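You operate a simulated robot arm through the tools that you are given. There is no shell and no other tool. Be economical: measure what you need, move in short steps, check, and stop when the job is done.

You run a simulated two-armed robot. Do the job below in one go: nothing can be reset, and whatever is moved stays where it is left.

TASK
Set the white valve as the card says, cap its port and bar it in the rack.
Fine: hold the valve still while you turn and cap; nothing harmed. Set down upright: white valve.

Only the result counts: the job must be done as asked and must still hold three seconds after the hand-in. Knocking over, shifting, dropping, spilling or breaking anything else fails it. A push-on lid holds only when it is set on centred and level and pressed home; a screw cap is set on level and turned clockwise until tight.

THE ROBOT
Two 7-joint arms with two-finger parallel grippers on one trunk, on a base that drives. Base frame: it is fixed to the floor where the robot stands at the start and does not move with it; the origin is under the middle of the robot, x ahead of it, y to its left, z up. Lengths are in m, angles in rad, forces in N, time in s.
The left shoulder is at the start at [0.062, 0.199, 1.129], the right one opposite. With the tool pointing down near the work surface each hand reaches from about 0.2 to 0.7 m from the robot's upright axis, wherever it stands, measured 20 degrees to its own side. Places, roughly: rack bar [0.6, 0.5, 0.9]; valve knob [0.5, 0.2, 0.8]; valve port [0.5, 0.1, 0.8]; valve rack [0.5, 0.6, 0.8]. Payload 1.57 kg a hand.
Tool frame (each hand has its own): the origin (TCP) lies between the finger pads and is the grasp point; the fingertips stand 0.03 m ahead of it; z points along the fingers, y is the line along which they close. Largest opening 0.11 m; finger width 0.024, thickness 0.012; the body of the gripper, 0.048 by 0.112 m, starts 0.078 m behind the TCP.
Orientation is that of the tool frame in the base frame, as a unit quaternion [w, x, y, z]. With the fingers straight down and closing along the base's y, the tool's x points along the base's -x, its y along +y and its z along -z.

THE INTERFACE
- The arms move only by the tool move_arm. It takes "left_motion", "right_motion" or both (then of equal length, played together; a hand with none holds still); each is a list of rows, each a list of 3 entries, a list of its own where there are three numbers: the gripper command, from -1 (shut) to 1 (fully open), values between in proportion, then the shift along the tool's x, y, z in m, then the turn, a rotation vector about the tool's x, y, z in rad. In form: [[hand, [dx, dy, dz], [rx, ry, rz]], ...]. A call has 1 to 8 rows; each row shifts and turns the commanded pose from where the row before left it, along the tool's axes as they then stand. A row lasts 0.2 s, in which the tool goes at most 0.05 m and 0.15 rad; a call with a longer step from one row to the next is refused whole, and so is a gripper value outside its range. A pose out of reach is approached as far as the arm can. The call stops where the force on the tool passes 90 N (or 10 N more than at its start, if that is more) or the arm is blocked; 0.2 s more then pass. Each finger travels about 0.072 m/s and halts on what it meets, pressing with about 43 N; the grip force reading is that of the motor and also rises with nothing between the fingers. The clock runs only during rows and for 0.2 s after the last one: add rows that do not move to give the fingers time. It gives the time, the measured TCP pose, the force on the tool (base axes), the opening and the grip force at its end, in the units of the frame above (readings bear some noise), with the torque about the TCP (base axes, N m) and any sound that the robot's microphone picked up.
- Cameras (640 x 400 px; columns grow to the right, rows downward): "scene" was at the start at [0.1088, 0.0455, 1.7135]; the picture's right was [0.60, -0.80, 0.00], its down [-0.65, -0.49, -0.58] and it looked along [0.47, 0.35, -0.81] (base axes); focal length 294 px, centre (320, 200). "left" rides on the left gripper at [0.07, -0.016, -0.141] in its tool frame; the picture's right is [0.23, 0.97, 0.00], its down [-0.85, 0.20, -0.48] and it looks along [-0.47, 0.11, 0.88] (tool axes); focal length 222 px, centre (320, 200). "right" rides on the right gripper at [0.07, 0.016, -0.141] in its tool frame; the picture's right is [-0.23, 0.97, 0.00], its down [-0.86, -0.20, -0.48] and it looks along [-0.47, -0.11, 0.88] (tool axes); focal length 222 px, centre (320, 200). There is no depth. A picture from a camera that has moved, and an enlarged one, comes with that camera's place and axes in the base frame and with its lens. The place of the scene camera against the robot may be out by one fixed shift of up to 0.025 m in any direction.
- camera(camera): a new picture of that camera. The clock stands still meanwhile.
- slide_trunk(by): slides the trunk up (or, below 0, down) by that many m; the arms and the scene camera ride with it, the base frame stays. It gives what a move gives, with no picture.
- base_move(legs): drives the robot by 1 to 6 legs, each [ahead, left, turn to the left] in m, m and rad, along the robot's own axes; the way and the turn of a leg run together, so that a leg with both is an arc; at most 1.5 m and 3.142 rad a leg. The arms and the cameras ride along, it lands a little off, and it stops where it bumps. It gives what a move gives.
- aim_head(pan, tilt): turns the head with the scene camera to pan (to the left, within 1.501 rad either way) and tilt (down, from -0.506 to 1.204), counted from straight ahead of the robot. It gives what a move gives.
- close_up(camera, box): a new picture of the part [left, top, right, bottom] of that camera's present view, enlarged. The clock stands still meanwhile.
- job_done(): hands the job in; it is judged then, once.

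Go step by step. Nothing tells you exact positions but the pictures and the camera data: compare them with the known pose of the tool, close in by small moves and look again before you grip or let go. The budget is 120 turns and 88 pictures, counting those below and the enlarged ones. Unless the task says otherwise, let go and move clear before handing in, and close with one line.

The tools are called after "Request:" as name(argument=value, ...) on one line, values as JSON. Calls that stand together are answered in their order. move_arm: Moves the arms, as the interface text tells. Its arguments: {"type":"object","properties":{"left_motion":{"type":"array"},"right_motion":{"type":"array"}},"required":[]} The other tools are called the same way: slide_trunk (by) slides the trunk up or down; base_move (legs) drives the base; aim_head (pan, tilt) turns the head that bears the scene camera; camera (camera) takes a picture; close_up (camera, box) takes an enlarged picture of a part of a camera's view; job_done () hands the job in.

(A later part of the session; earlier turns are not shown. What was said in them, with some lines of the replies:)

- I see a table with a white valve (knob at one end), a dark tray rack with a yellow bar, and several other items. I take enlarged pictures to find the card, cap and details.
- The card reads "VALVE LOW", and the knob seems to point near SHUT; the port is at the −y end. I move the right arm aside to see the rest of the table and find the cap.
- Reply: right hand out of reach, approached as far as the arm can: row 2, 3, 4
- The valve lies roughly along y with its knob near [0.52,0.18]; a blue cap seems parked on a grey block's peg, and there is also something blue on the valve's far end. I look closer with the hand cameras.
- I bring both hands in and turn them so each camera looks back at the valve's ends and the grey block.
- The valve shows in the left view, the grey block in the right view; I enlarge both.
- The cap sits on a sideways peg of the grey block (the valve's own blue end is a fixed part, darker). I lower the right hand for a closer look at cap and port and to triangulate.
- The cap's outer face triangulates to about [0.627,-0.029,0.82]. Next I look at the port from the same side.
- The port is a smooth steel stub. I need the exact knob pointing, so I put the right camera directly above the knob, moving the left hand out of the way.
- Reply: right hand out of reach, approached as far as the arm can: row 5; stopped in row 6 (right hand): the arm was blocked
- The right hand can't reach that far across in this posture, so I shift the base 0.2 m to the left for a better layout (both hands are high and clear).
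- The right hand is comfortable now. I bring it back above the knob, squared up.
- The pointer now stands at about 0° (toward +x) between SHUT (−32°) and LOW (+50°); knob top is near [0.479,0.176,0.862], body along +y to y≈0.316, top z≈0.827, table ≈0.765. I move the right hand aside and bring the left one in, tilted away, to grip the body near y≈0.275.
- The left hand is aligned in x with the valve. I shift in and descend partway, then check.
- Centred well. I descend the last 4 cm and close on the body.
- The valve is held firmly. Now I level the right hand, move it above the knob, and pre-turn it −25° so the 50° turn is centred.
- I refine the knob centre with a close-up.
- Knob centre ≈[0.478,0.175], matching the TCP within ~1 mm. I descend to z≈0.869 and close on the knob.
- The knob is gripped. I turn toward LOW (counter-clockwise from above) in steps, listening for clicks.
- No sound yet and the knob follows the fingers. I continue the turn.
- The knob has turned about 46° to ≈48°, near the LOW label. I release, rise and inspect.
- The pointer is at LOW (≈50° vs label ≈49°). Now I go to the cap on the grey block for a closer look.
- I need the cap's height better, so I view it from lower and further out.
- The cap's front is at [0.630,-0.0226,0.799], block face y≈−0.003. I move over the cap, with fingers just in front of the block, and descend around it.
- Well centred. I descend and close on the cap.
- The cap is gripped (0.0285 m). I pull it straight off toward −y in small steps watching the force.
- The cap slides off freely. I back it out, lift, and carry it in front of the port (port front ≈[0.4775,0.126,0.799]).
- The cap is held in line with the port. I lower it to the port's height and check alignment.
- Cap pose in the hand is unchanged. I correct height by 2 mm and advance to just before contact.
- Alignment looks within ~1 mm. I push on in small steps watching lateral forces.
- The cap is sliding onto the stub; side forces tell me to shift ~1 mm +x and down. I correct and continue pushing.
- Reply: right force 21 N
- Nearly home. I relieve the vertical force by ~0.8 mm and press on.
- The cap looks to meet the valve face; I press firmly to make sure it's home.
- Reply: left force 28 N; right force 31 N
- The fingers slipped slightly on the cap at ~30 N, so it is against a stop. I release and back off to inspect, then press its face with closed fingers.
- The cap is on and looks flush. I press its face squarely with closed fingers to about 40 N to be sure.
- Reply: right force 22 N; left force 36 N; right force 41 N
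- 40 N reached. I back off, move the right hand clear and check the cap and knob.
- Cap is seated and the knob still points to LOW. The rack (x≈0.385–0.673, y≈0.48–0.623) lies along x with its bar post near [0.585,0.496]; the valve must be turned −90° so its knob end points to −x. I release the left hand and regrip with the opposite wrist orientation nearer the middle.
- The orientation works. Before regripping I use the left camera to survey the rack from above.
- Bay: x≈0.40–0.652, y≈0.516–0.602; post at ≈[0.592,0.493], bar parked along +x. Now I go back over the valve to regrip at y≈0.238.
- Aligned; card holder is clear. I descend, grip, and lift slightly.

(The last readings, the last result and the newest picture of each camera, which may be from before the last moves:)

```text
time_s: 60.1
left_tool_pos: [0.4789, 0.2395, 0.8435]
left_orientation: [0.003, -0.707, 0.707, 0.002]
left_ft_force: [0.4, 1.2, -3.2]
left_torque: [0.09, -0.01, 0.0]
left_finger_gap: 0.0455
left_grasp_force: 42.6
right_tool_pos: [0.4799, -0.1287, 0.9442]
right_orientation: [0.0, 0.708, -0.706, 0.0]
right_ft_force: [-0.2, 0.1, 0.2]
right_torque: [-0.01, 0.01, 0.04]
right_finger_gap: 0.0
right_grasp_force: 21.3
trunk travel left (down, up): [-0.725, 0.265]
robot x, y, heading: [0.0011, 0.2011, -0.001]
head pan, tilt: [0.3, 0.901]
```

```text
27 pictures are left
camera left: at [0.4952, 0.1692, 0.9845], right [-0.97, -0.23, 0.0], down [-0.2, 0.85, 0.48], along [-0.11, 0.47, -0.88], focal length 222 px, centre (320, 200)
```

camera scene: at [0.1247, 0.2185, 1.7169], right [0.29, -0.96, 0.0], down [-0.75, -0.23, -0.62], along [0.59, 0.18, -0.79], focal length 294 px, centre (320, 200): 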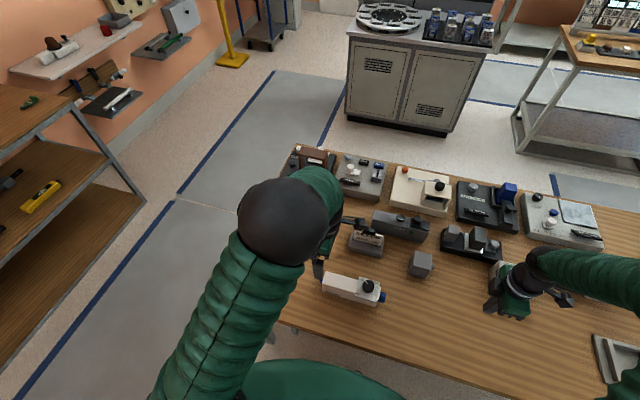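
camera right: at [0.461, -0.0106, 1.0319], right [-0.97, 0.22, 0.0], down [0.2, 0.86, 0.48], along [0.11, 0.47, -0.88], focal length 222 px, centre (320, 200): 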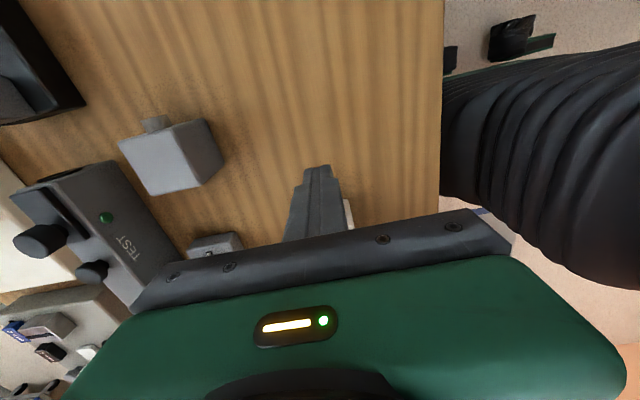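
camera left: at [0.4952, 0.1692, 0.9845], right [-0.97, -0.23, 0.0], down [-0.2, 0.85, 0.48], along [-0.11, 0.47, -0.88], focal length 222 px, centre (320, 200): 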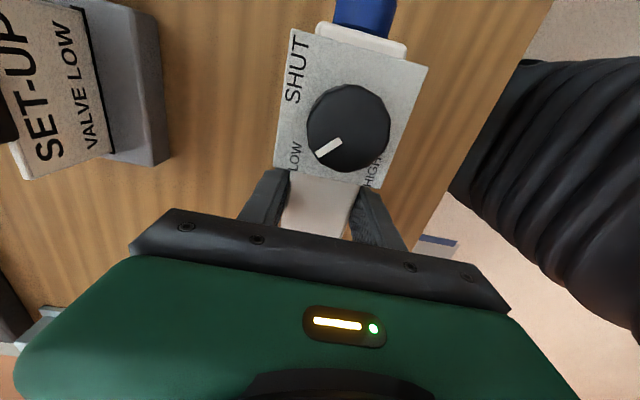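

Lifted cleanly (~3 N). I raise it, move toward the rack and rotate it −90°.

Request:
move_arm(left_motion=[[-1, [0, 0, -0.045], [0, 0, 0]], [-1, [0, 0, -0.045], [0, 0, 0]], [-1, [0, 0, -0.045], [0, 0, 0]], [-1, [-0.04, 0, 0], [0, 0, 0]], [-1, [-0.04, 0, 0], [0, 0, 0]], [-1, [-0.04, 0, 0], [0, 0, 0]], [-1, [-0.04, 0, 0], [0, 0, 0]], [-1, [0, 0, 0], [0, 0, 0.1]]])

Request:
move_arm(left_motion=[[-1, [0, 0, 0], [0, 0, 0.14]], [-1, [0, 0, 0], [0, 0, 0.14]], [-1, [0, 0, 0], [0, 0, 0.14]], [-1, [0, 0, 0], [0, 0, 0.14]], [-1, [0, 0, 0], [0, 0, 0.14]], [-1, [0, 0, 0], [0, 0, 0.14]], [-1, [0, 0, 0], [0, 0, 0.14]], [-1, [0, 0, 0], [0, 0, 0.14]]])

Request:
move_arm(left_motion=[[-1, [0, 0, 0], [0, 0, 0.14]], [-1, [0, 0, 0], [0, 0, 0.14]], [-1, [0, 0, 0], [0, 0, 0.07]], [-1, [0, 0, 0], [0, 0, 0]]])

Request:
camera(camera="left")

```text
time_s: 61.9
left_tool_pos: [0.4807, 0.3956, 0.9792]
left_orientation: [0.001, -0.668, 0.744, 0.001]
left_ft_force: [-0.7, 0.5, -2.4]
left_torque: [0.06, 0.02, -0.01]
left_finger_gap: 0.0455
left_grasp_force: 42.9
right_tool_pos: [0.4801, -0.1285, 0.9461]
right_orientation: [-0.001, 0.708, -0.706, 0.001]
right_ft_force: [-0.7, 0.4, -0.9]
right_torque: [0.0, 0.01, 0.02]
right_finger_gap: 0.0
right_grasp_force: 21.0
trunk travel left (down, up): [-0.725, 0.265]
robot x, y, heading: [0.0008, 0.2014, -0.002]
head pan, tilt: [0.3, 0.901]
```

```text
time_s: 63.7
left_tool_pos: [0.4787, 0.3969, 0.9811]
left_orientation: [0.002, -0.171, 0.985, 0.002]
left_ft_force: [-0.9, 0.1, -2.1]
left_torque: [0.06, -0.09, -0.03]
left_finger_gap: 0.0456
left_grasp_force: 43.5
right_tool_pos: [0.4807, -0.1278, 0.9463]
right_orientation: [-0.001, 0.708, -0.706, 0.0]
right_ft_force: [0.3, 0.7, -0.2]
right_torque: [-0.01, 0.0, 0.01]
right_finger_gap: 0.0
right_grasp_force: 21.3
trunk travel left (down, up): [-0.725, 0.265]
robot x, y, heading: [0.0023, 0.1981, -0.002]
head pan, tilt: [0.3, 0.901]
```

```text
time_s: 64.7
left_tool_pos: [0.4787, 0.3971, 0.9805]
left_orientation: [0.002, 0.003, 1.0, 0.002]
left_ft_force: [0.1, 0.1, -2.3]
left_torque: [-0.04, -0.08, 0.0]
left_finger_gap: 0.0456
left_grasp_force: 42.4
right_tool_pos: [0.4802, -0.1283, 0.9444]
right_orientation: [0.0, 0.709, -0.705, 0.0]
right_ft_force: [0.4, 0.1, -0.1]
right_torque: [0.04, 0.02, 0.0]
right_finger_gap: 0.0
right_grasp_force: 21.4
trunk travel left (down, up): [-0.725, 0.265]
robot x, y, heading: [-0.0034, 0.199, -0.002]
head pan, tilt: [0.3, 0.901]
```

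```text
26 pictures are left
camera left: at [0.4081, 0.3806, 1.1222], right [-0.22, 0.98, 0.0], down [0.86, 0.19, 0.48], along [0.47, 0.11, -0.88], focal length 222 px, centre (320, 200)
```

left: 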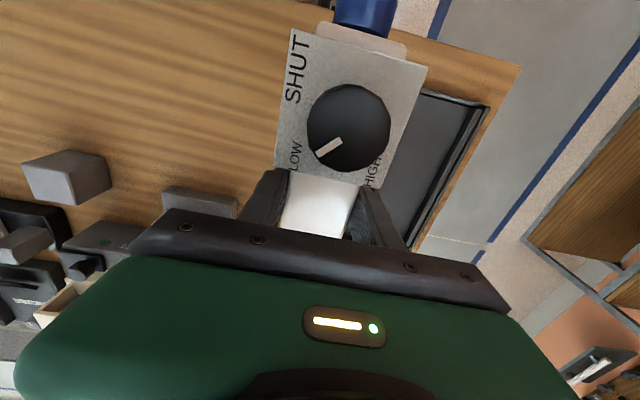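

The valve is held level, knob end toward −x. I move over the bay.

Request:
move_arm(left_motion=[[-1, [-0.0195, 0.0405, 0], [0, 0, 0]], [-1, [-0.0195, 0.0405, 0], [0, 0, 0]], [-1, [-0.0195, 0.0405, 0], [0, 0, 0]], [-1, [-0.0195, 0.0405, 0], [0, 0, 0]], [-1, [0, 0, 0.04], [0, 0, 0]], [-1, [0, 0, 0.035], [0, 0, 0]], [-1, [0, 0, 0], [0, 0, 0]]])

Request:
camera(camera="left")

Request:
close_up(camera="scene", box=[200, 180, 340, 320])

```text
time_s: 66.3
left_tool_pos: [0.5567, 0.5583, 0.9049]
left_orientation: [0.002, 0.002, 1.0, 0.0]
left_ft_force: [-0.2, -0.2, -2.2]
left_torque: [0.0, -0.12, 0.0]
left_finger_gap: 0.0456
left_grasp_force: 42.8
right_tool_pos: [0.4794, -0.1272, 0.9454]
right_orientation: [-0.001, 0.709, -0.706, 0.001]
right_ft_force: [-0.3, -0.4, 0.5]
right_torque: [0.04, -0.03, 0.0]
right_finger_gap: 0.0001
right_grasp_force: 21.0
trunk travel left (down, up): [-0.725, 0.265]
robot x, y, heading: [-0.0015, 0.1966, -0.002]
head pan, tilt: [0.3, 0.901]
```

```text
25 pictures are left
camera left: at [0.486, 0.5429, 1.0462], right [-0.22, 0.97, 0.0], down [0.85, 0.19, 0.48], along [0.47, 0.11, -0.88], focal length 222 px, centre (320, 200)
```

left: 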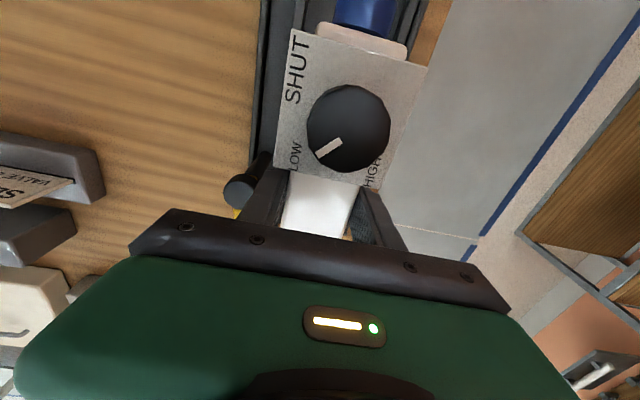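

```text
2.86 times, centred on (270, 250) of scene
camera zoom: at [0.1251, 0.2206, 1.7168], right [0.29, -0.96, 0.0], down [-0.75, -0.23, -0.62], along [0.59, 0.18, -0.79], focal length 841 px, centre (463, 57)
```

zoom: 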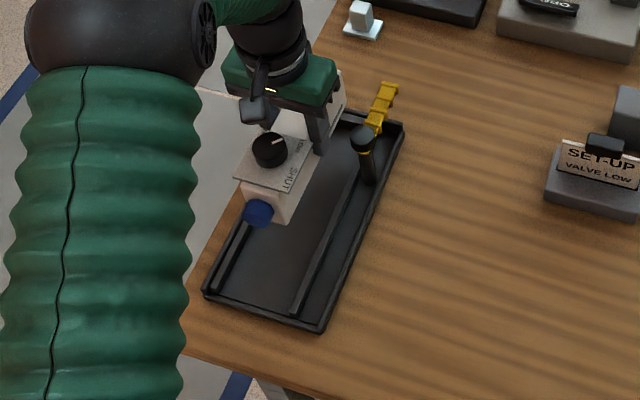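

Position over the bay is good. I lower toward the floor.

Request:
move_arm(left_motion=[[-1, [0, 0, 0.03], [0, 0, 0]], [-1, [0, 0, 0.03], [0, 0, 0]], [-1, [0, 0, 0.013], [0, 0, 0]], [-1, [0, 0, 0.004], [0, 0, 0]], [-1, [0, 0, 0.002], [0, 0, 0]], [-1, [0, 0, 0], [0, 0, 0]]])

Request:
close_up(camera="scene", box=[220, 190, 340, 310])

```text
time_s: 67.7
left_tool_pos: [0.5593, 0.5595, 0.8273]
left_orientation: [0.001, 0.002, 1.0, 0.002]
left_ft_force: [0.4, 0.4, -2.5]
left_torque: [-0.02, -0.09, 0.04]
left_finger_gap: 0.046
left_grasp_force: 43.5
right_tool_pos: [0.4805, -0.1266, 0.9464]
right_orientation: [0.0, 0.708, -0.706, 0.0]
right_ft_force: [0.3, -0.4, -0.3]
right_torque: [0.01, -0.01, -0.01]
right_finger_gap: 0.0
right_grasp_force: 21.2
trunk travel left (down, up): [-0.725, 0.265]
robot x, y, heading: [0.0017, 0.1977, -0.003]
head pan, tilt: [0.3, 0.901]
```

```text
3.33 times, centred on (280, 250) of scene
camera zoom: at [0.1256, 0.2208, 1.7168], right [0.29, -0.96, 0.0], down [-0.75, -0.23, -0.62], along [0.59, 0.18, -0.79], focal length 981 px, centre (453, 33)
```

zoom: 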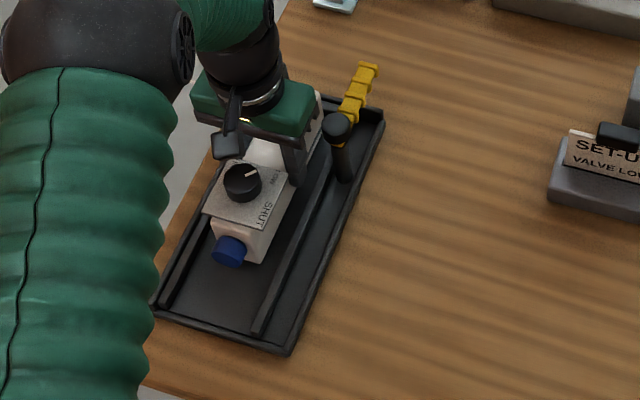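

Not yet in contact; I lower in fine steps until the vertical force shows touch-down.

Request:
move_arm(left_motion=[[-1, [0, 0, 0.002], [0, 0, 0]], [-1, [0, 0, 0.002], [0, 0, 0]], [-1, [0, 0, 0.002], [0, 0, 0]], [-1, [0, 0, 0], [0, 0, 0]]])

```text
time_s: 68.7
left_tool_pos: [0.5575, 0.5587, 0.8208]
left_orientation: [0.001, 0.002, 1.0, 0.003]
left_ft_force: [0.1, 0.4, -1.3]
left_torque: [-0.01, -0.17, 0.01]
left_finger_gap: 0.046
left_grasp_force: 43.2
right_tool_pos: [0.4804, -0.127, 0.9442]
right_orientation: [0.0, 0.708, -0.706, 0.0]
right_ft_force: [1.3, -0.7, -0.8]
right_torque: [-0.03, 0.05, 0.01]
right_finger_gap: 0.0
right_grasp_force: 21.2
trunk travel left (down, up): [-0.725, 0.265]
robot x, y, heading: [0.0011, 0.1989, 0.002]
head pan, tilt: [0.3, 0.901]
```

Request:
move_arm(left_motion=[[-1, [0, 0, 0.0015], [0, 0, 0]], [-1, [0, 0, 0.0015], [0, 0, 0]], [-1, [0, 0, 0], [0, 0, 0]]])

```text
time_s: 69.5
left_tool_pos: [0.5589, 0.5593, 0.8218]
left_orientation: [0.003, 0.002, 1.0, 0.003]
left_ft_force: [-0.2, 4.9, 18.4]
left_torque: [-0.2, 0.92, -0.06]
left_finger_gap: 0.0457
left_grasp_force: 43.0
right_tool_pos: [0.4799, -0.1286, 0.9462]
right_orientation: [-0.001, 0.709, -0.706, 0.001]
right_ft_force: [0.5, 0.3, 0.4]
right_torque: [0.02, 0.01, -0.01]
right_finger_gap: 0.0
right_grasp_force: 21.3
trunk travel left (down, up): [-0.725, 0.265]
robot x, y, heading: [0.0003, 0.1984, -0.005]
head pan, tilt: [0.3, 0.901]
```

Touch-down at TCP z≈0.821. I ease 1 mm, open partially and withdraw upward.

Request:
move_arm(left_motion=[[-1, [0, 0, -0.001], [0, 0, 0]], [0.09, [0, 0, 0], [0, 0, 0]], [0.09, [0, 0, 0], [0, 0, 0]], [0.09, [0, 0, -0.02], [0, 0, 0]], [0.09, [0, 0, -0.04], [0, 0, 0]], [0.09, [0, 0, -0.045], [0, 0, 0]], [0.09, [0, 0, -0.045], [0, 0, 0]], [-1, [0, 0, 0], [0, 0, 0]]])

Request:
camera(camera="left")

Request:
camera(camera="scene")

```text
time_s: 71.3
left_tool_pos: [0.5584, 0.5593, 0.9692]
left_orientation: [0.001, 0.001, 1.0, 0.001]
left_ft_force: [0.6, -0.2, -0.6]
left_torque: [0.01, 0.0, 0.02]
left_finger_gap: 0.0055
left_grasp_force: 0.6
right_tool_pos: [0.4797, -0.127, 0.946]
right_orientation: [0.0, 0.708, -0.706, 0.0]
right_ft_force: [-0.4, -0.6, 0.1]
right_torque: [-0.03, 0.03, -0.01]
right_finger_gap: 0.0001
right_grasp_force: 21.2
trunk travel left (down, up): [-0.725, 0.265]
robot x, y, heading: [0.001, 0.196, -0.004]
head pan, tilt: [0.3, 0.901]
```

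```text
22 pictures are left
camera left: at [0.487, 0.5422, 1.1111], right [-0.22, 0.97, 0.0], down [0.86, 0.19, 0.48], along [0.47, 0.11, -0.88], focal length 222 px, centre (320, 200)
```

left: 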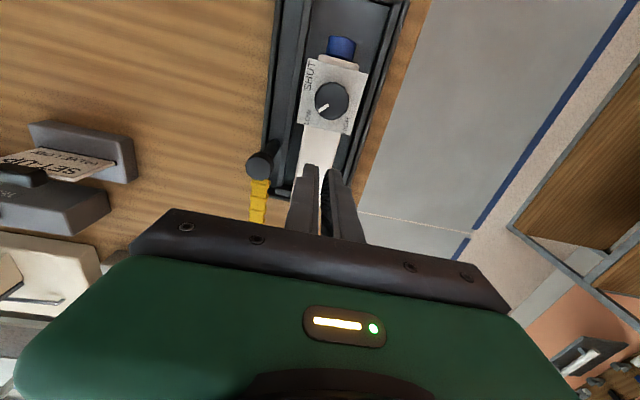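

```text
21 pictures are left
camera scene: at [0.1257, 0.2201, 1.7168], right [0.29, -0.96, 0.0], down [-0.75, -0.23, -0.62], along [0.59, 0.18, -0.79], focal length 294 px, centre (320, 200)
```

scene: 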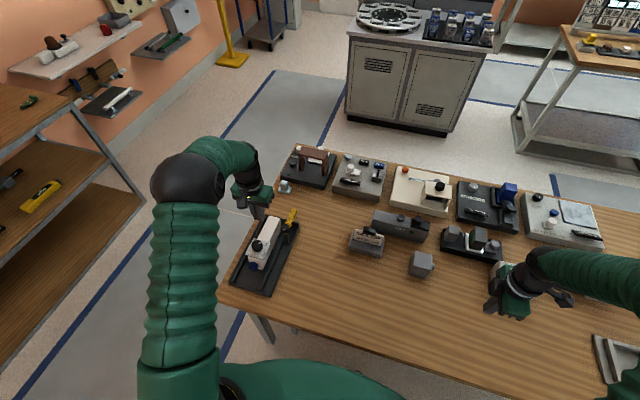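

The valve stands upright in the bay. I look closer at the bar and post to plan the swing.

Request:
close_up(camera="left", box=[220, 120, 340, 230])

Request:
close_up(camera="scene", box=[220, 190, 320, 300])

```text
3.64 times, centred on (280, 175) of left
camera zoom: at [0.487, 0.5422, 1.1111], right [-0.22, 0.97, 0.0], down [0.86, 0.19, 0.48], along [0.47, 0.11, -0.88], focal length 808 px, centre (466, 291)
```

zoom: 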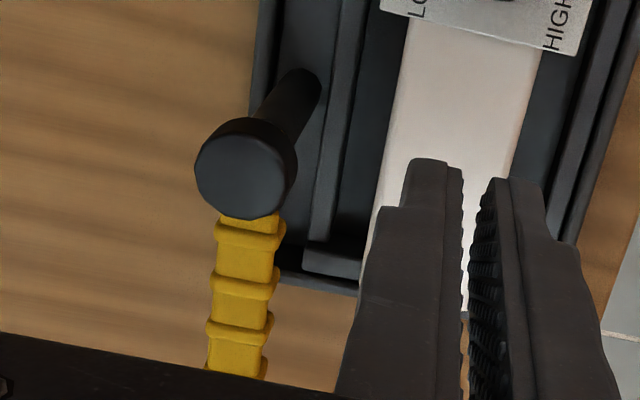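

```text
3.64 times, centred on (270, 245) of scene
camera zoom: at [0.1257, 0.2201, 1.7168], right [0.29, -0.96, 0.0], down [-0.75, -0.23, -0.62], along [0.59, 0.18, -0.79], focal length 1070 px, centre (502, 36)
```

zoom: 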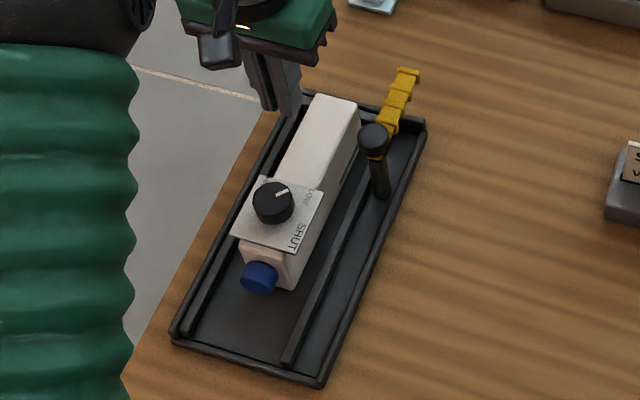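

Post axis ≈[0.590,0.4935], top ≈0.87, bar top ≈0.846–0.85, tip at x≈0.688. I'll push the bar with closed left fingers, tips kept just above the valve body top (≈0.834); first position beside the bar.

Request:
move_arm(left_motion=[[-1, [-0.022, -0.03, 0], [0, 0, 0]], [-1, [-0.022, -0.03, 0], [0, 0, 0]], [-1, [-0.022, -0.03, 0], [0, 0, 0]], [-1, [-0.022, -0.032, 0], [0, 0, 0]], [-1, [0, 0, 0.04], [0, 0, 0]], [-1, [0, 0, 0.04], [0, 0, 0]], [-1, [0, 0, 0.018], [0, 0, 0]], [-1, [0, 0, 0], [0, 0, 0]]])

Request:
camera(camera="left")

Request:
close_up(camera="scene", box=[230, 180, 330, 260])

```text
time_s: 73.1
left_tool_pos: [0.6459, 0.4366, 0.8711]
left_orientation: [0.002, 0.003, 1.0, 0.003]
left_ft_force: [-0.4, 0.4, -0.6]
left_torque: [-0.03, -0.02, -0.02]
left_finger_gap: 0.0001
left_grasp_force: 20.5
right_tool_pos: [0.4806, -0.1282, 0.9452]
right_orientation: [-0.002, 0.709, -0.706, 0.0]
right_ft_force: [-1.1, 0.0, 0.0]
right_torque: [0.01, -0.01, -0.02]
right_finger_gap: 0.0001
right_grasp_force: 21.0
trunk travel left (down, up): [-0.725, 0.265]
robot x, y, heading: [-0.0019, 0.1984, -0.0]
head pan, tilt: [0.3, 0.901]
```

```text
18 pictures are left
camera left: at [0.5744, 0.4195, 1.0127], right [-0.22, 0.97, 0.0], down [0.85, 0.19, 0.48], along [0.47, 0.11, -0.88], focal length 222 px, centre (320, 200)
```

left: 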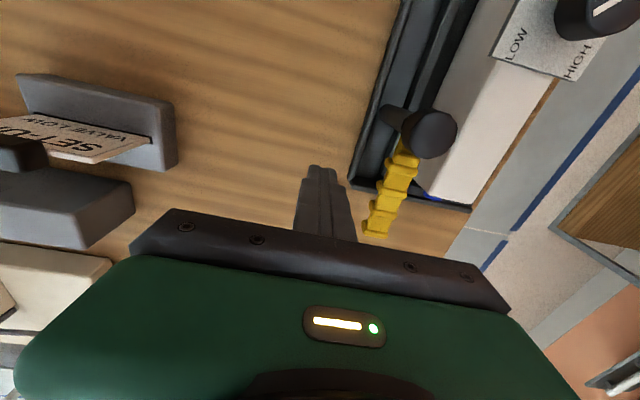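

```text
5.00 times, centred on (280, 220) of scene
camera zoom: at [0.1253, 0.2195, 1.7168], right [0.29, -0.96, 0.0], down [-0.75, -0.23, -0.62], along [0.59, 0.18, -0.79], focal length 1472 px, centre (520, 100)
```

zoom: 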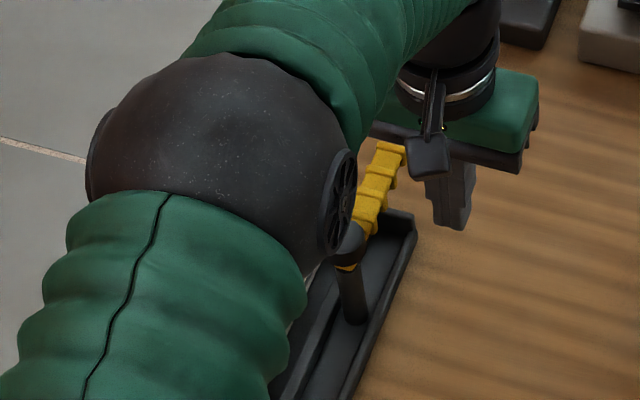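

The fingers are beside the bar. I push it through the first ~30° of arc and look.

Request:
move_arm(left_motion=[[-1, [0, 0.02, 0.002], [0, 0, 0]], [-1, [0.001, 0.012, 0], [0, 0, 0]], [-1, [-0.0046, 0.0151, 0], [0, 0, 0]], [-1, [-0.0005, 0.0157, 0], [0, 0, 0]], [-1, [0, 0, 0], [0, 0, 0]]])

Request:
camera(camera="left")

```text
time_s: 74.3
left_tool_pos: [0.6495, 0.4996, 0.8699]
left_orientation: [0.0, 0.002, 1.0, 0.001]
left_ft_force: [0.6, 0.3, -0.2]
left_torque: [0.01, 0.0, -0.01]
left_finger_gap: 0.0
left_grasp_force: 21.5
right_tool_pos: [0.4803, -0.1283, 0.9457]
right_orientation: [0.0, 0.708, -0.706, 0.0]
right_ft_force: [0.2, -0.4, -0.1]
right_torque: [0.02, 0.03, 0.02]
right_finger_gap: 0.0003
right_grasp_force: 21.2
trunk travel left (down, up): [-0.725, 0.265]
robot x, y, heading: [-0.0029, 0.1978, -0.0]
head pan, tilt: [0.3, 0.901]
```

```text
16 pictures are left
camera left: at [0.5791, 0.483, 1.0107], right [-0.22, 0.97, 0.0], down [0.86, 0.19, 0.48], along [0.47, 0.11, -0.88], focal length 222 px, centre (320, 200)
```

left: 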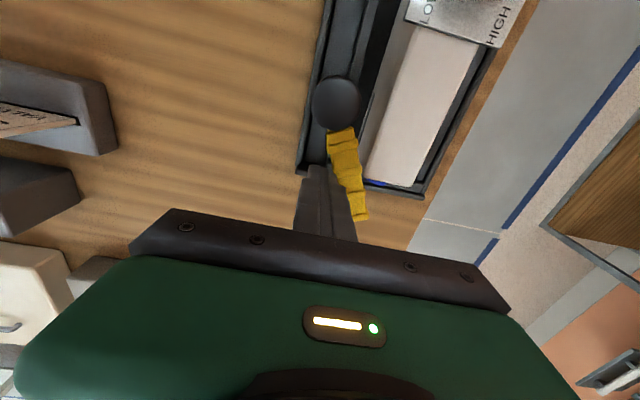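

The bar swings freely with the fingers. I continue to about 60°.

Request:
move_arm(left_motion=[[-1, [0.0035, 0.0154, 0], [0, 0, 0]], [-1, [0.0074, 0.0139, 0], [0, 0, 0]], [-1, [0, 0, 0], [0, 0, 0]]])

Request:
camera(camera="left")

```text
time_s: 75.1
left_tool_pos: [0.6395, 0.5287, 0.8685]
left_orientation: [0.0, 0.003, 1.0, 0.001]
left_ft_force: [-0.5, -0.1, -0.4]
left_torque: [0.01, -0.01, -0.01]
left_finger_gap: 0.0
left_grasp_force: 21.4
right_tool_pos: [0.4808, -0.1274, 0.9462]
right_orientation: [0.0, 0.709, -0.705, 0.0]
right_ft_force: [0.6, 0.0, 0.6]
right_torque: [0.01, 0.02, 0.02]
right_finger_gap: 0.0
right_grasp_force: 21.0
trunk travel left (down, up): [-0.725, 0.265]
robot x, y, heading: [-0.002, 0.1971, -0.002]
head pan, tilt: [0.3, 0.901]
```

```text
15 pictures are left
camera left: at [0.5682, 0.5122, 1.0105], right [-0.22, 0.97, 0.0], down [0.86, 0.19, 0.48], along [0.47, 0.11, -0.88], focal length 222 px, centre (320, 200)
```

left: 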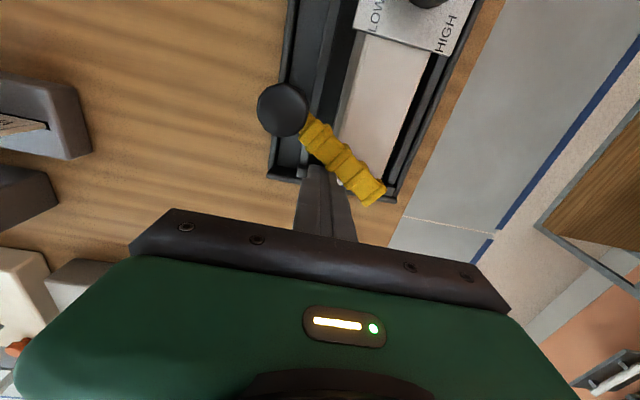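

The bar passes above the body without force. I finish the swing to 90°.

Request:
move_arm(left_motion=[[-1, [0.0109, 0.0115, 0], [0, 0, 0]], [-1, [0.0133, 0.0084, 0], [0, 0, 0]], [-1, [0, 0, 0], [0, 0, 0]]])

Request:
camera(camera="left")

```text
time_s: 75.9
left_tool_pos: [0.6143, 0.5485, 0.87]
left_orientation: [0.0, 0.003, 1.0, 0.002]
left_ft_force: [-0.5, 0.2, -0.1]
left_torque: [0.0, 0.02, 0.02]
left_finger_gap: 0.0003
left_grasp_force: 21.1
right_tool_pos: [0.4805, -0.1271, 0.945]
right_orientation: [0.0, 0.708, -0.706, -0.001]
right_ft_force: [0.0, -0.3, 0.0]
right_torque: [0.02, 0.02, 0.0]
right_finger_gap: 0.0003
right_grasp_force: 21.2
trunk travel left (down, up): [-0.725, 0.265]
robot x, y, heading: [-0.001, 0.1991, -0.003]
head pan, tilt: [0.3, 0.901]
```

```text
14 pictures are left
camera left: at [0.5435, 0.5323, 1.0108], right [-0.22, 0.97, 0.0], down [0.86, 0.19, 0.48], along [0.47, 0.11, -0.88], focal length 222 px, centre (320, 200)
```

left: 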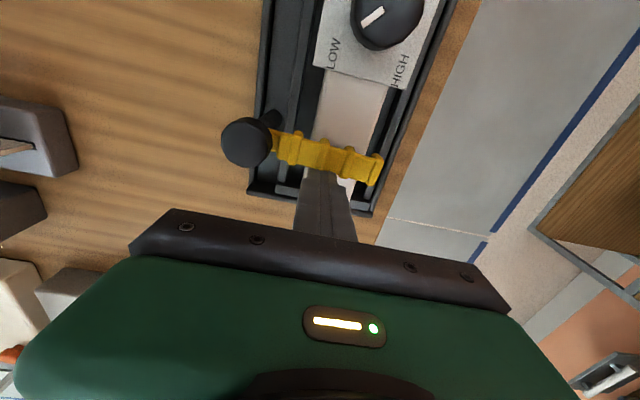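

The bar lies square across the body. I withdraw the left hand and check the final state.

Request:
move_arm(left_motion=[[-1, [-0.01, 0, 0], [0, 0, 0]], [-1, [0, 0, -0.04], [0, 0, 0]], [-1, [0, 0, -0.045], [0, 0, 0]], [-1, [0, 0, -0.045], [0, 0, 0]], [-1, [0.04, 0, -0.02], [0, 0, 0]], [-1, [0.04, 0.02, 0], [0, 0, 0]], [-1, [0.04, 0.02, 0], [0, 0, 0]], [-1, [0, 0, 0], [0, 0, 0]]])

Request:
camera(camera="left")

Request:
close_up(camera="scene", box=[210, 180, 330, 310])

```text
time_s: 77.7
left_tool_pos: [0.5034, 0.587, 1.0191]
left_orientation: [0.001, 0.003, 1.0, 0.002]
left_ft_force: [0.7, 0.7, 0.3]
left_torque: [0.01, 0.02, 0.04]
left_finger_gap: 0.0
left_grasp_force: 21.9
right_tool_pos: [0.4799, -0.1261, 0.9457]
right_orientation: [0.0, 0.709, -0.706, 0.0]
right_ft_force: [-0.4, 0.2, 0.9]
right_torque: [0.01, -0.03, 0.02]
right_finger_gap: 0.0
right_grasp_force: 21.5
trunk travel left (down, up): [-0.725, 0.265]
robot x, y, heading: [0.0028, 0.1968, -0.001]
head pan, tilt: [0.3, 0.901]
```

```text
13 pictures are left
camera left: at [0.4327, 0.5715, 1.1612], right [-0.22, 0.97, 0.0], down [0.86, 0.19, 0.48], along [0.47, 0.11, -0.88], focal length 222 px, centre (320, 200)
```

left: 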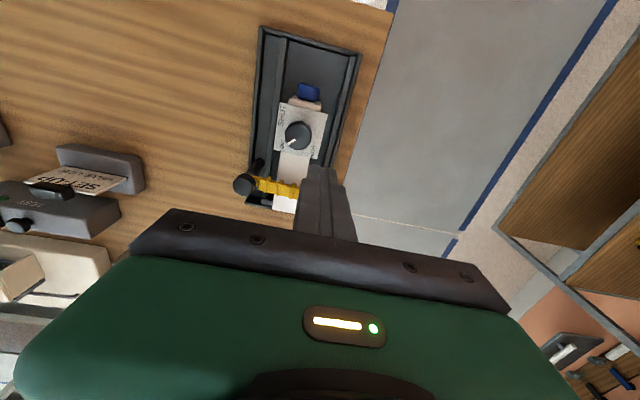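

```text
3.08 times, centred on (270, 245) of scene
camera zoom: at [0.1252, 0.221, 1.7168], right [0.29, -0.96, 0.0], down [-0.75, -0.23, -0.62], along [0.59, 0.18, -0.79], focal length 906 px, centre (474, 62)
```

zoom: 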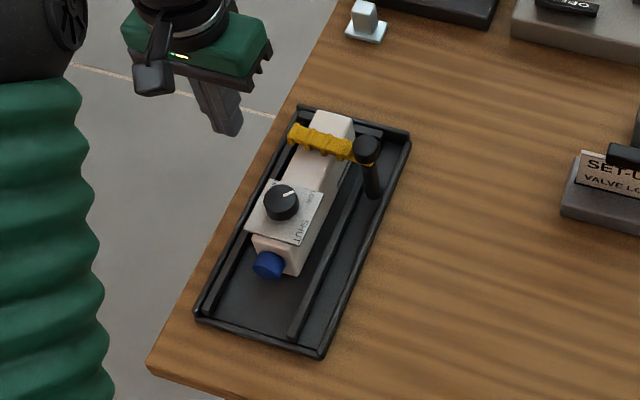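

Valve capped, upright and barred. One last close look at the knob and cap.

Request:
close_up(camera="left", box=[230, 70, 350, 210])

Request:
camera(camera="scene")

```text
2.86 times, centred on (290, 140) of left
camera zoom: at [0.4327, 0.5715, 1.1612], right [-0.22, 0.97, 0.0], down [0.86, 0.19, 0.48], along [0.47, 0.11, -0.88], focal length 635 px, centre (406, 371)
```

zoom: 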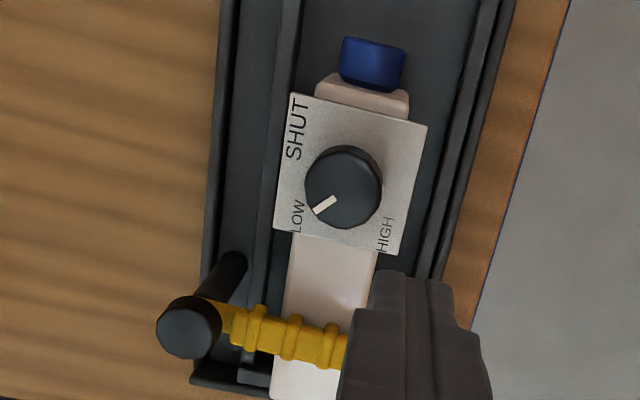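

```text
10 pictures are left
camera scene: at [0.1252, 0.221, 1.7168], right [0.29, -0.96, 0.0], down [-0.75, -0.23, -0.62], along [0.59, 0.18, -0.79], focal length 294 px, centre (320, 200)
```

scene: 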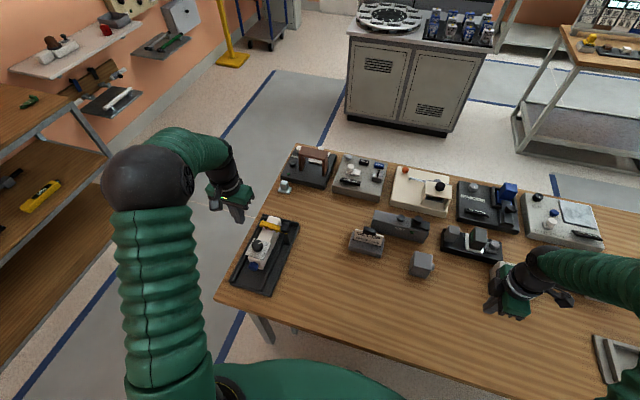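

Everything is in place: the pointer is at LOW, the cap is straight and flush, the bar lies across the body, and both hands are clear. I hand the job in.

Request:
job_done()

```text
The job is handed in.
```

I set the white valve to LOW as the card says, capped its port and stood it upright in the rack with the bar across it. Both hands are clear, and the last pictures show nothing else moved. The cap was pressed to about 40 N and sits flush, though I heard no click from the cap or the knob. The hand-in was accepted, but no verdict came back.
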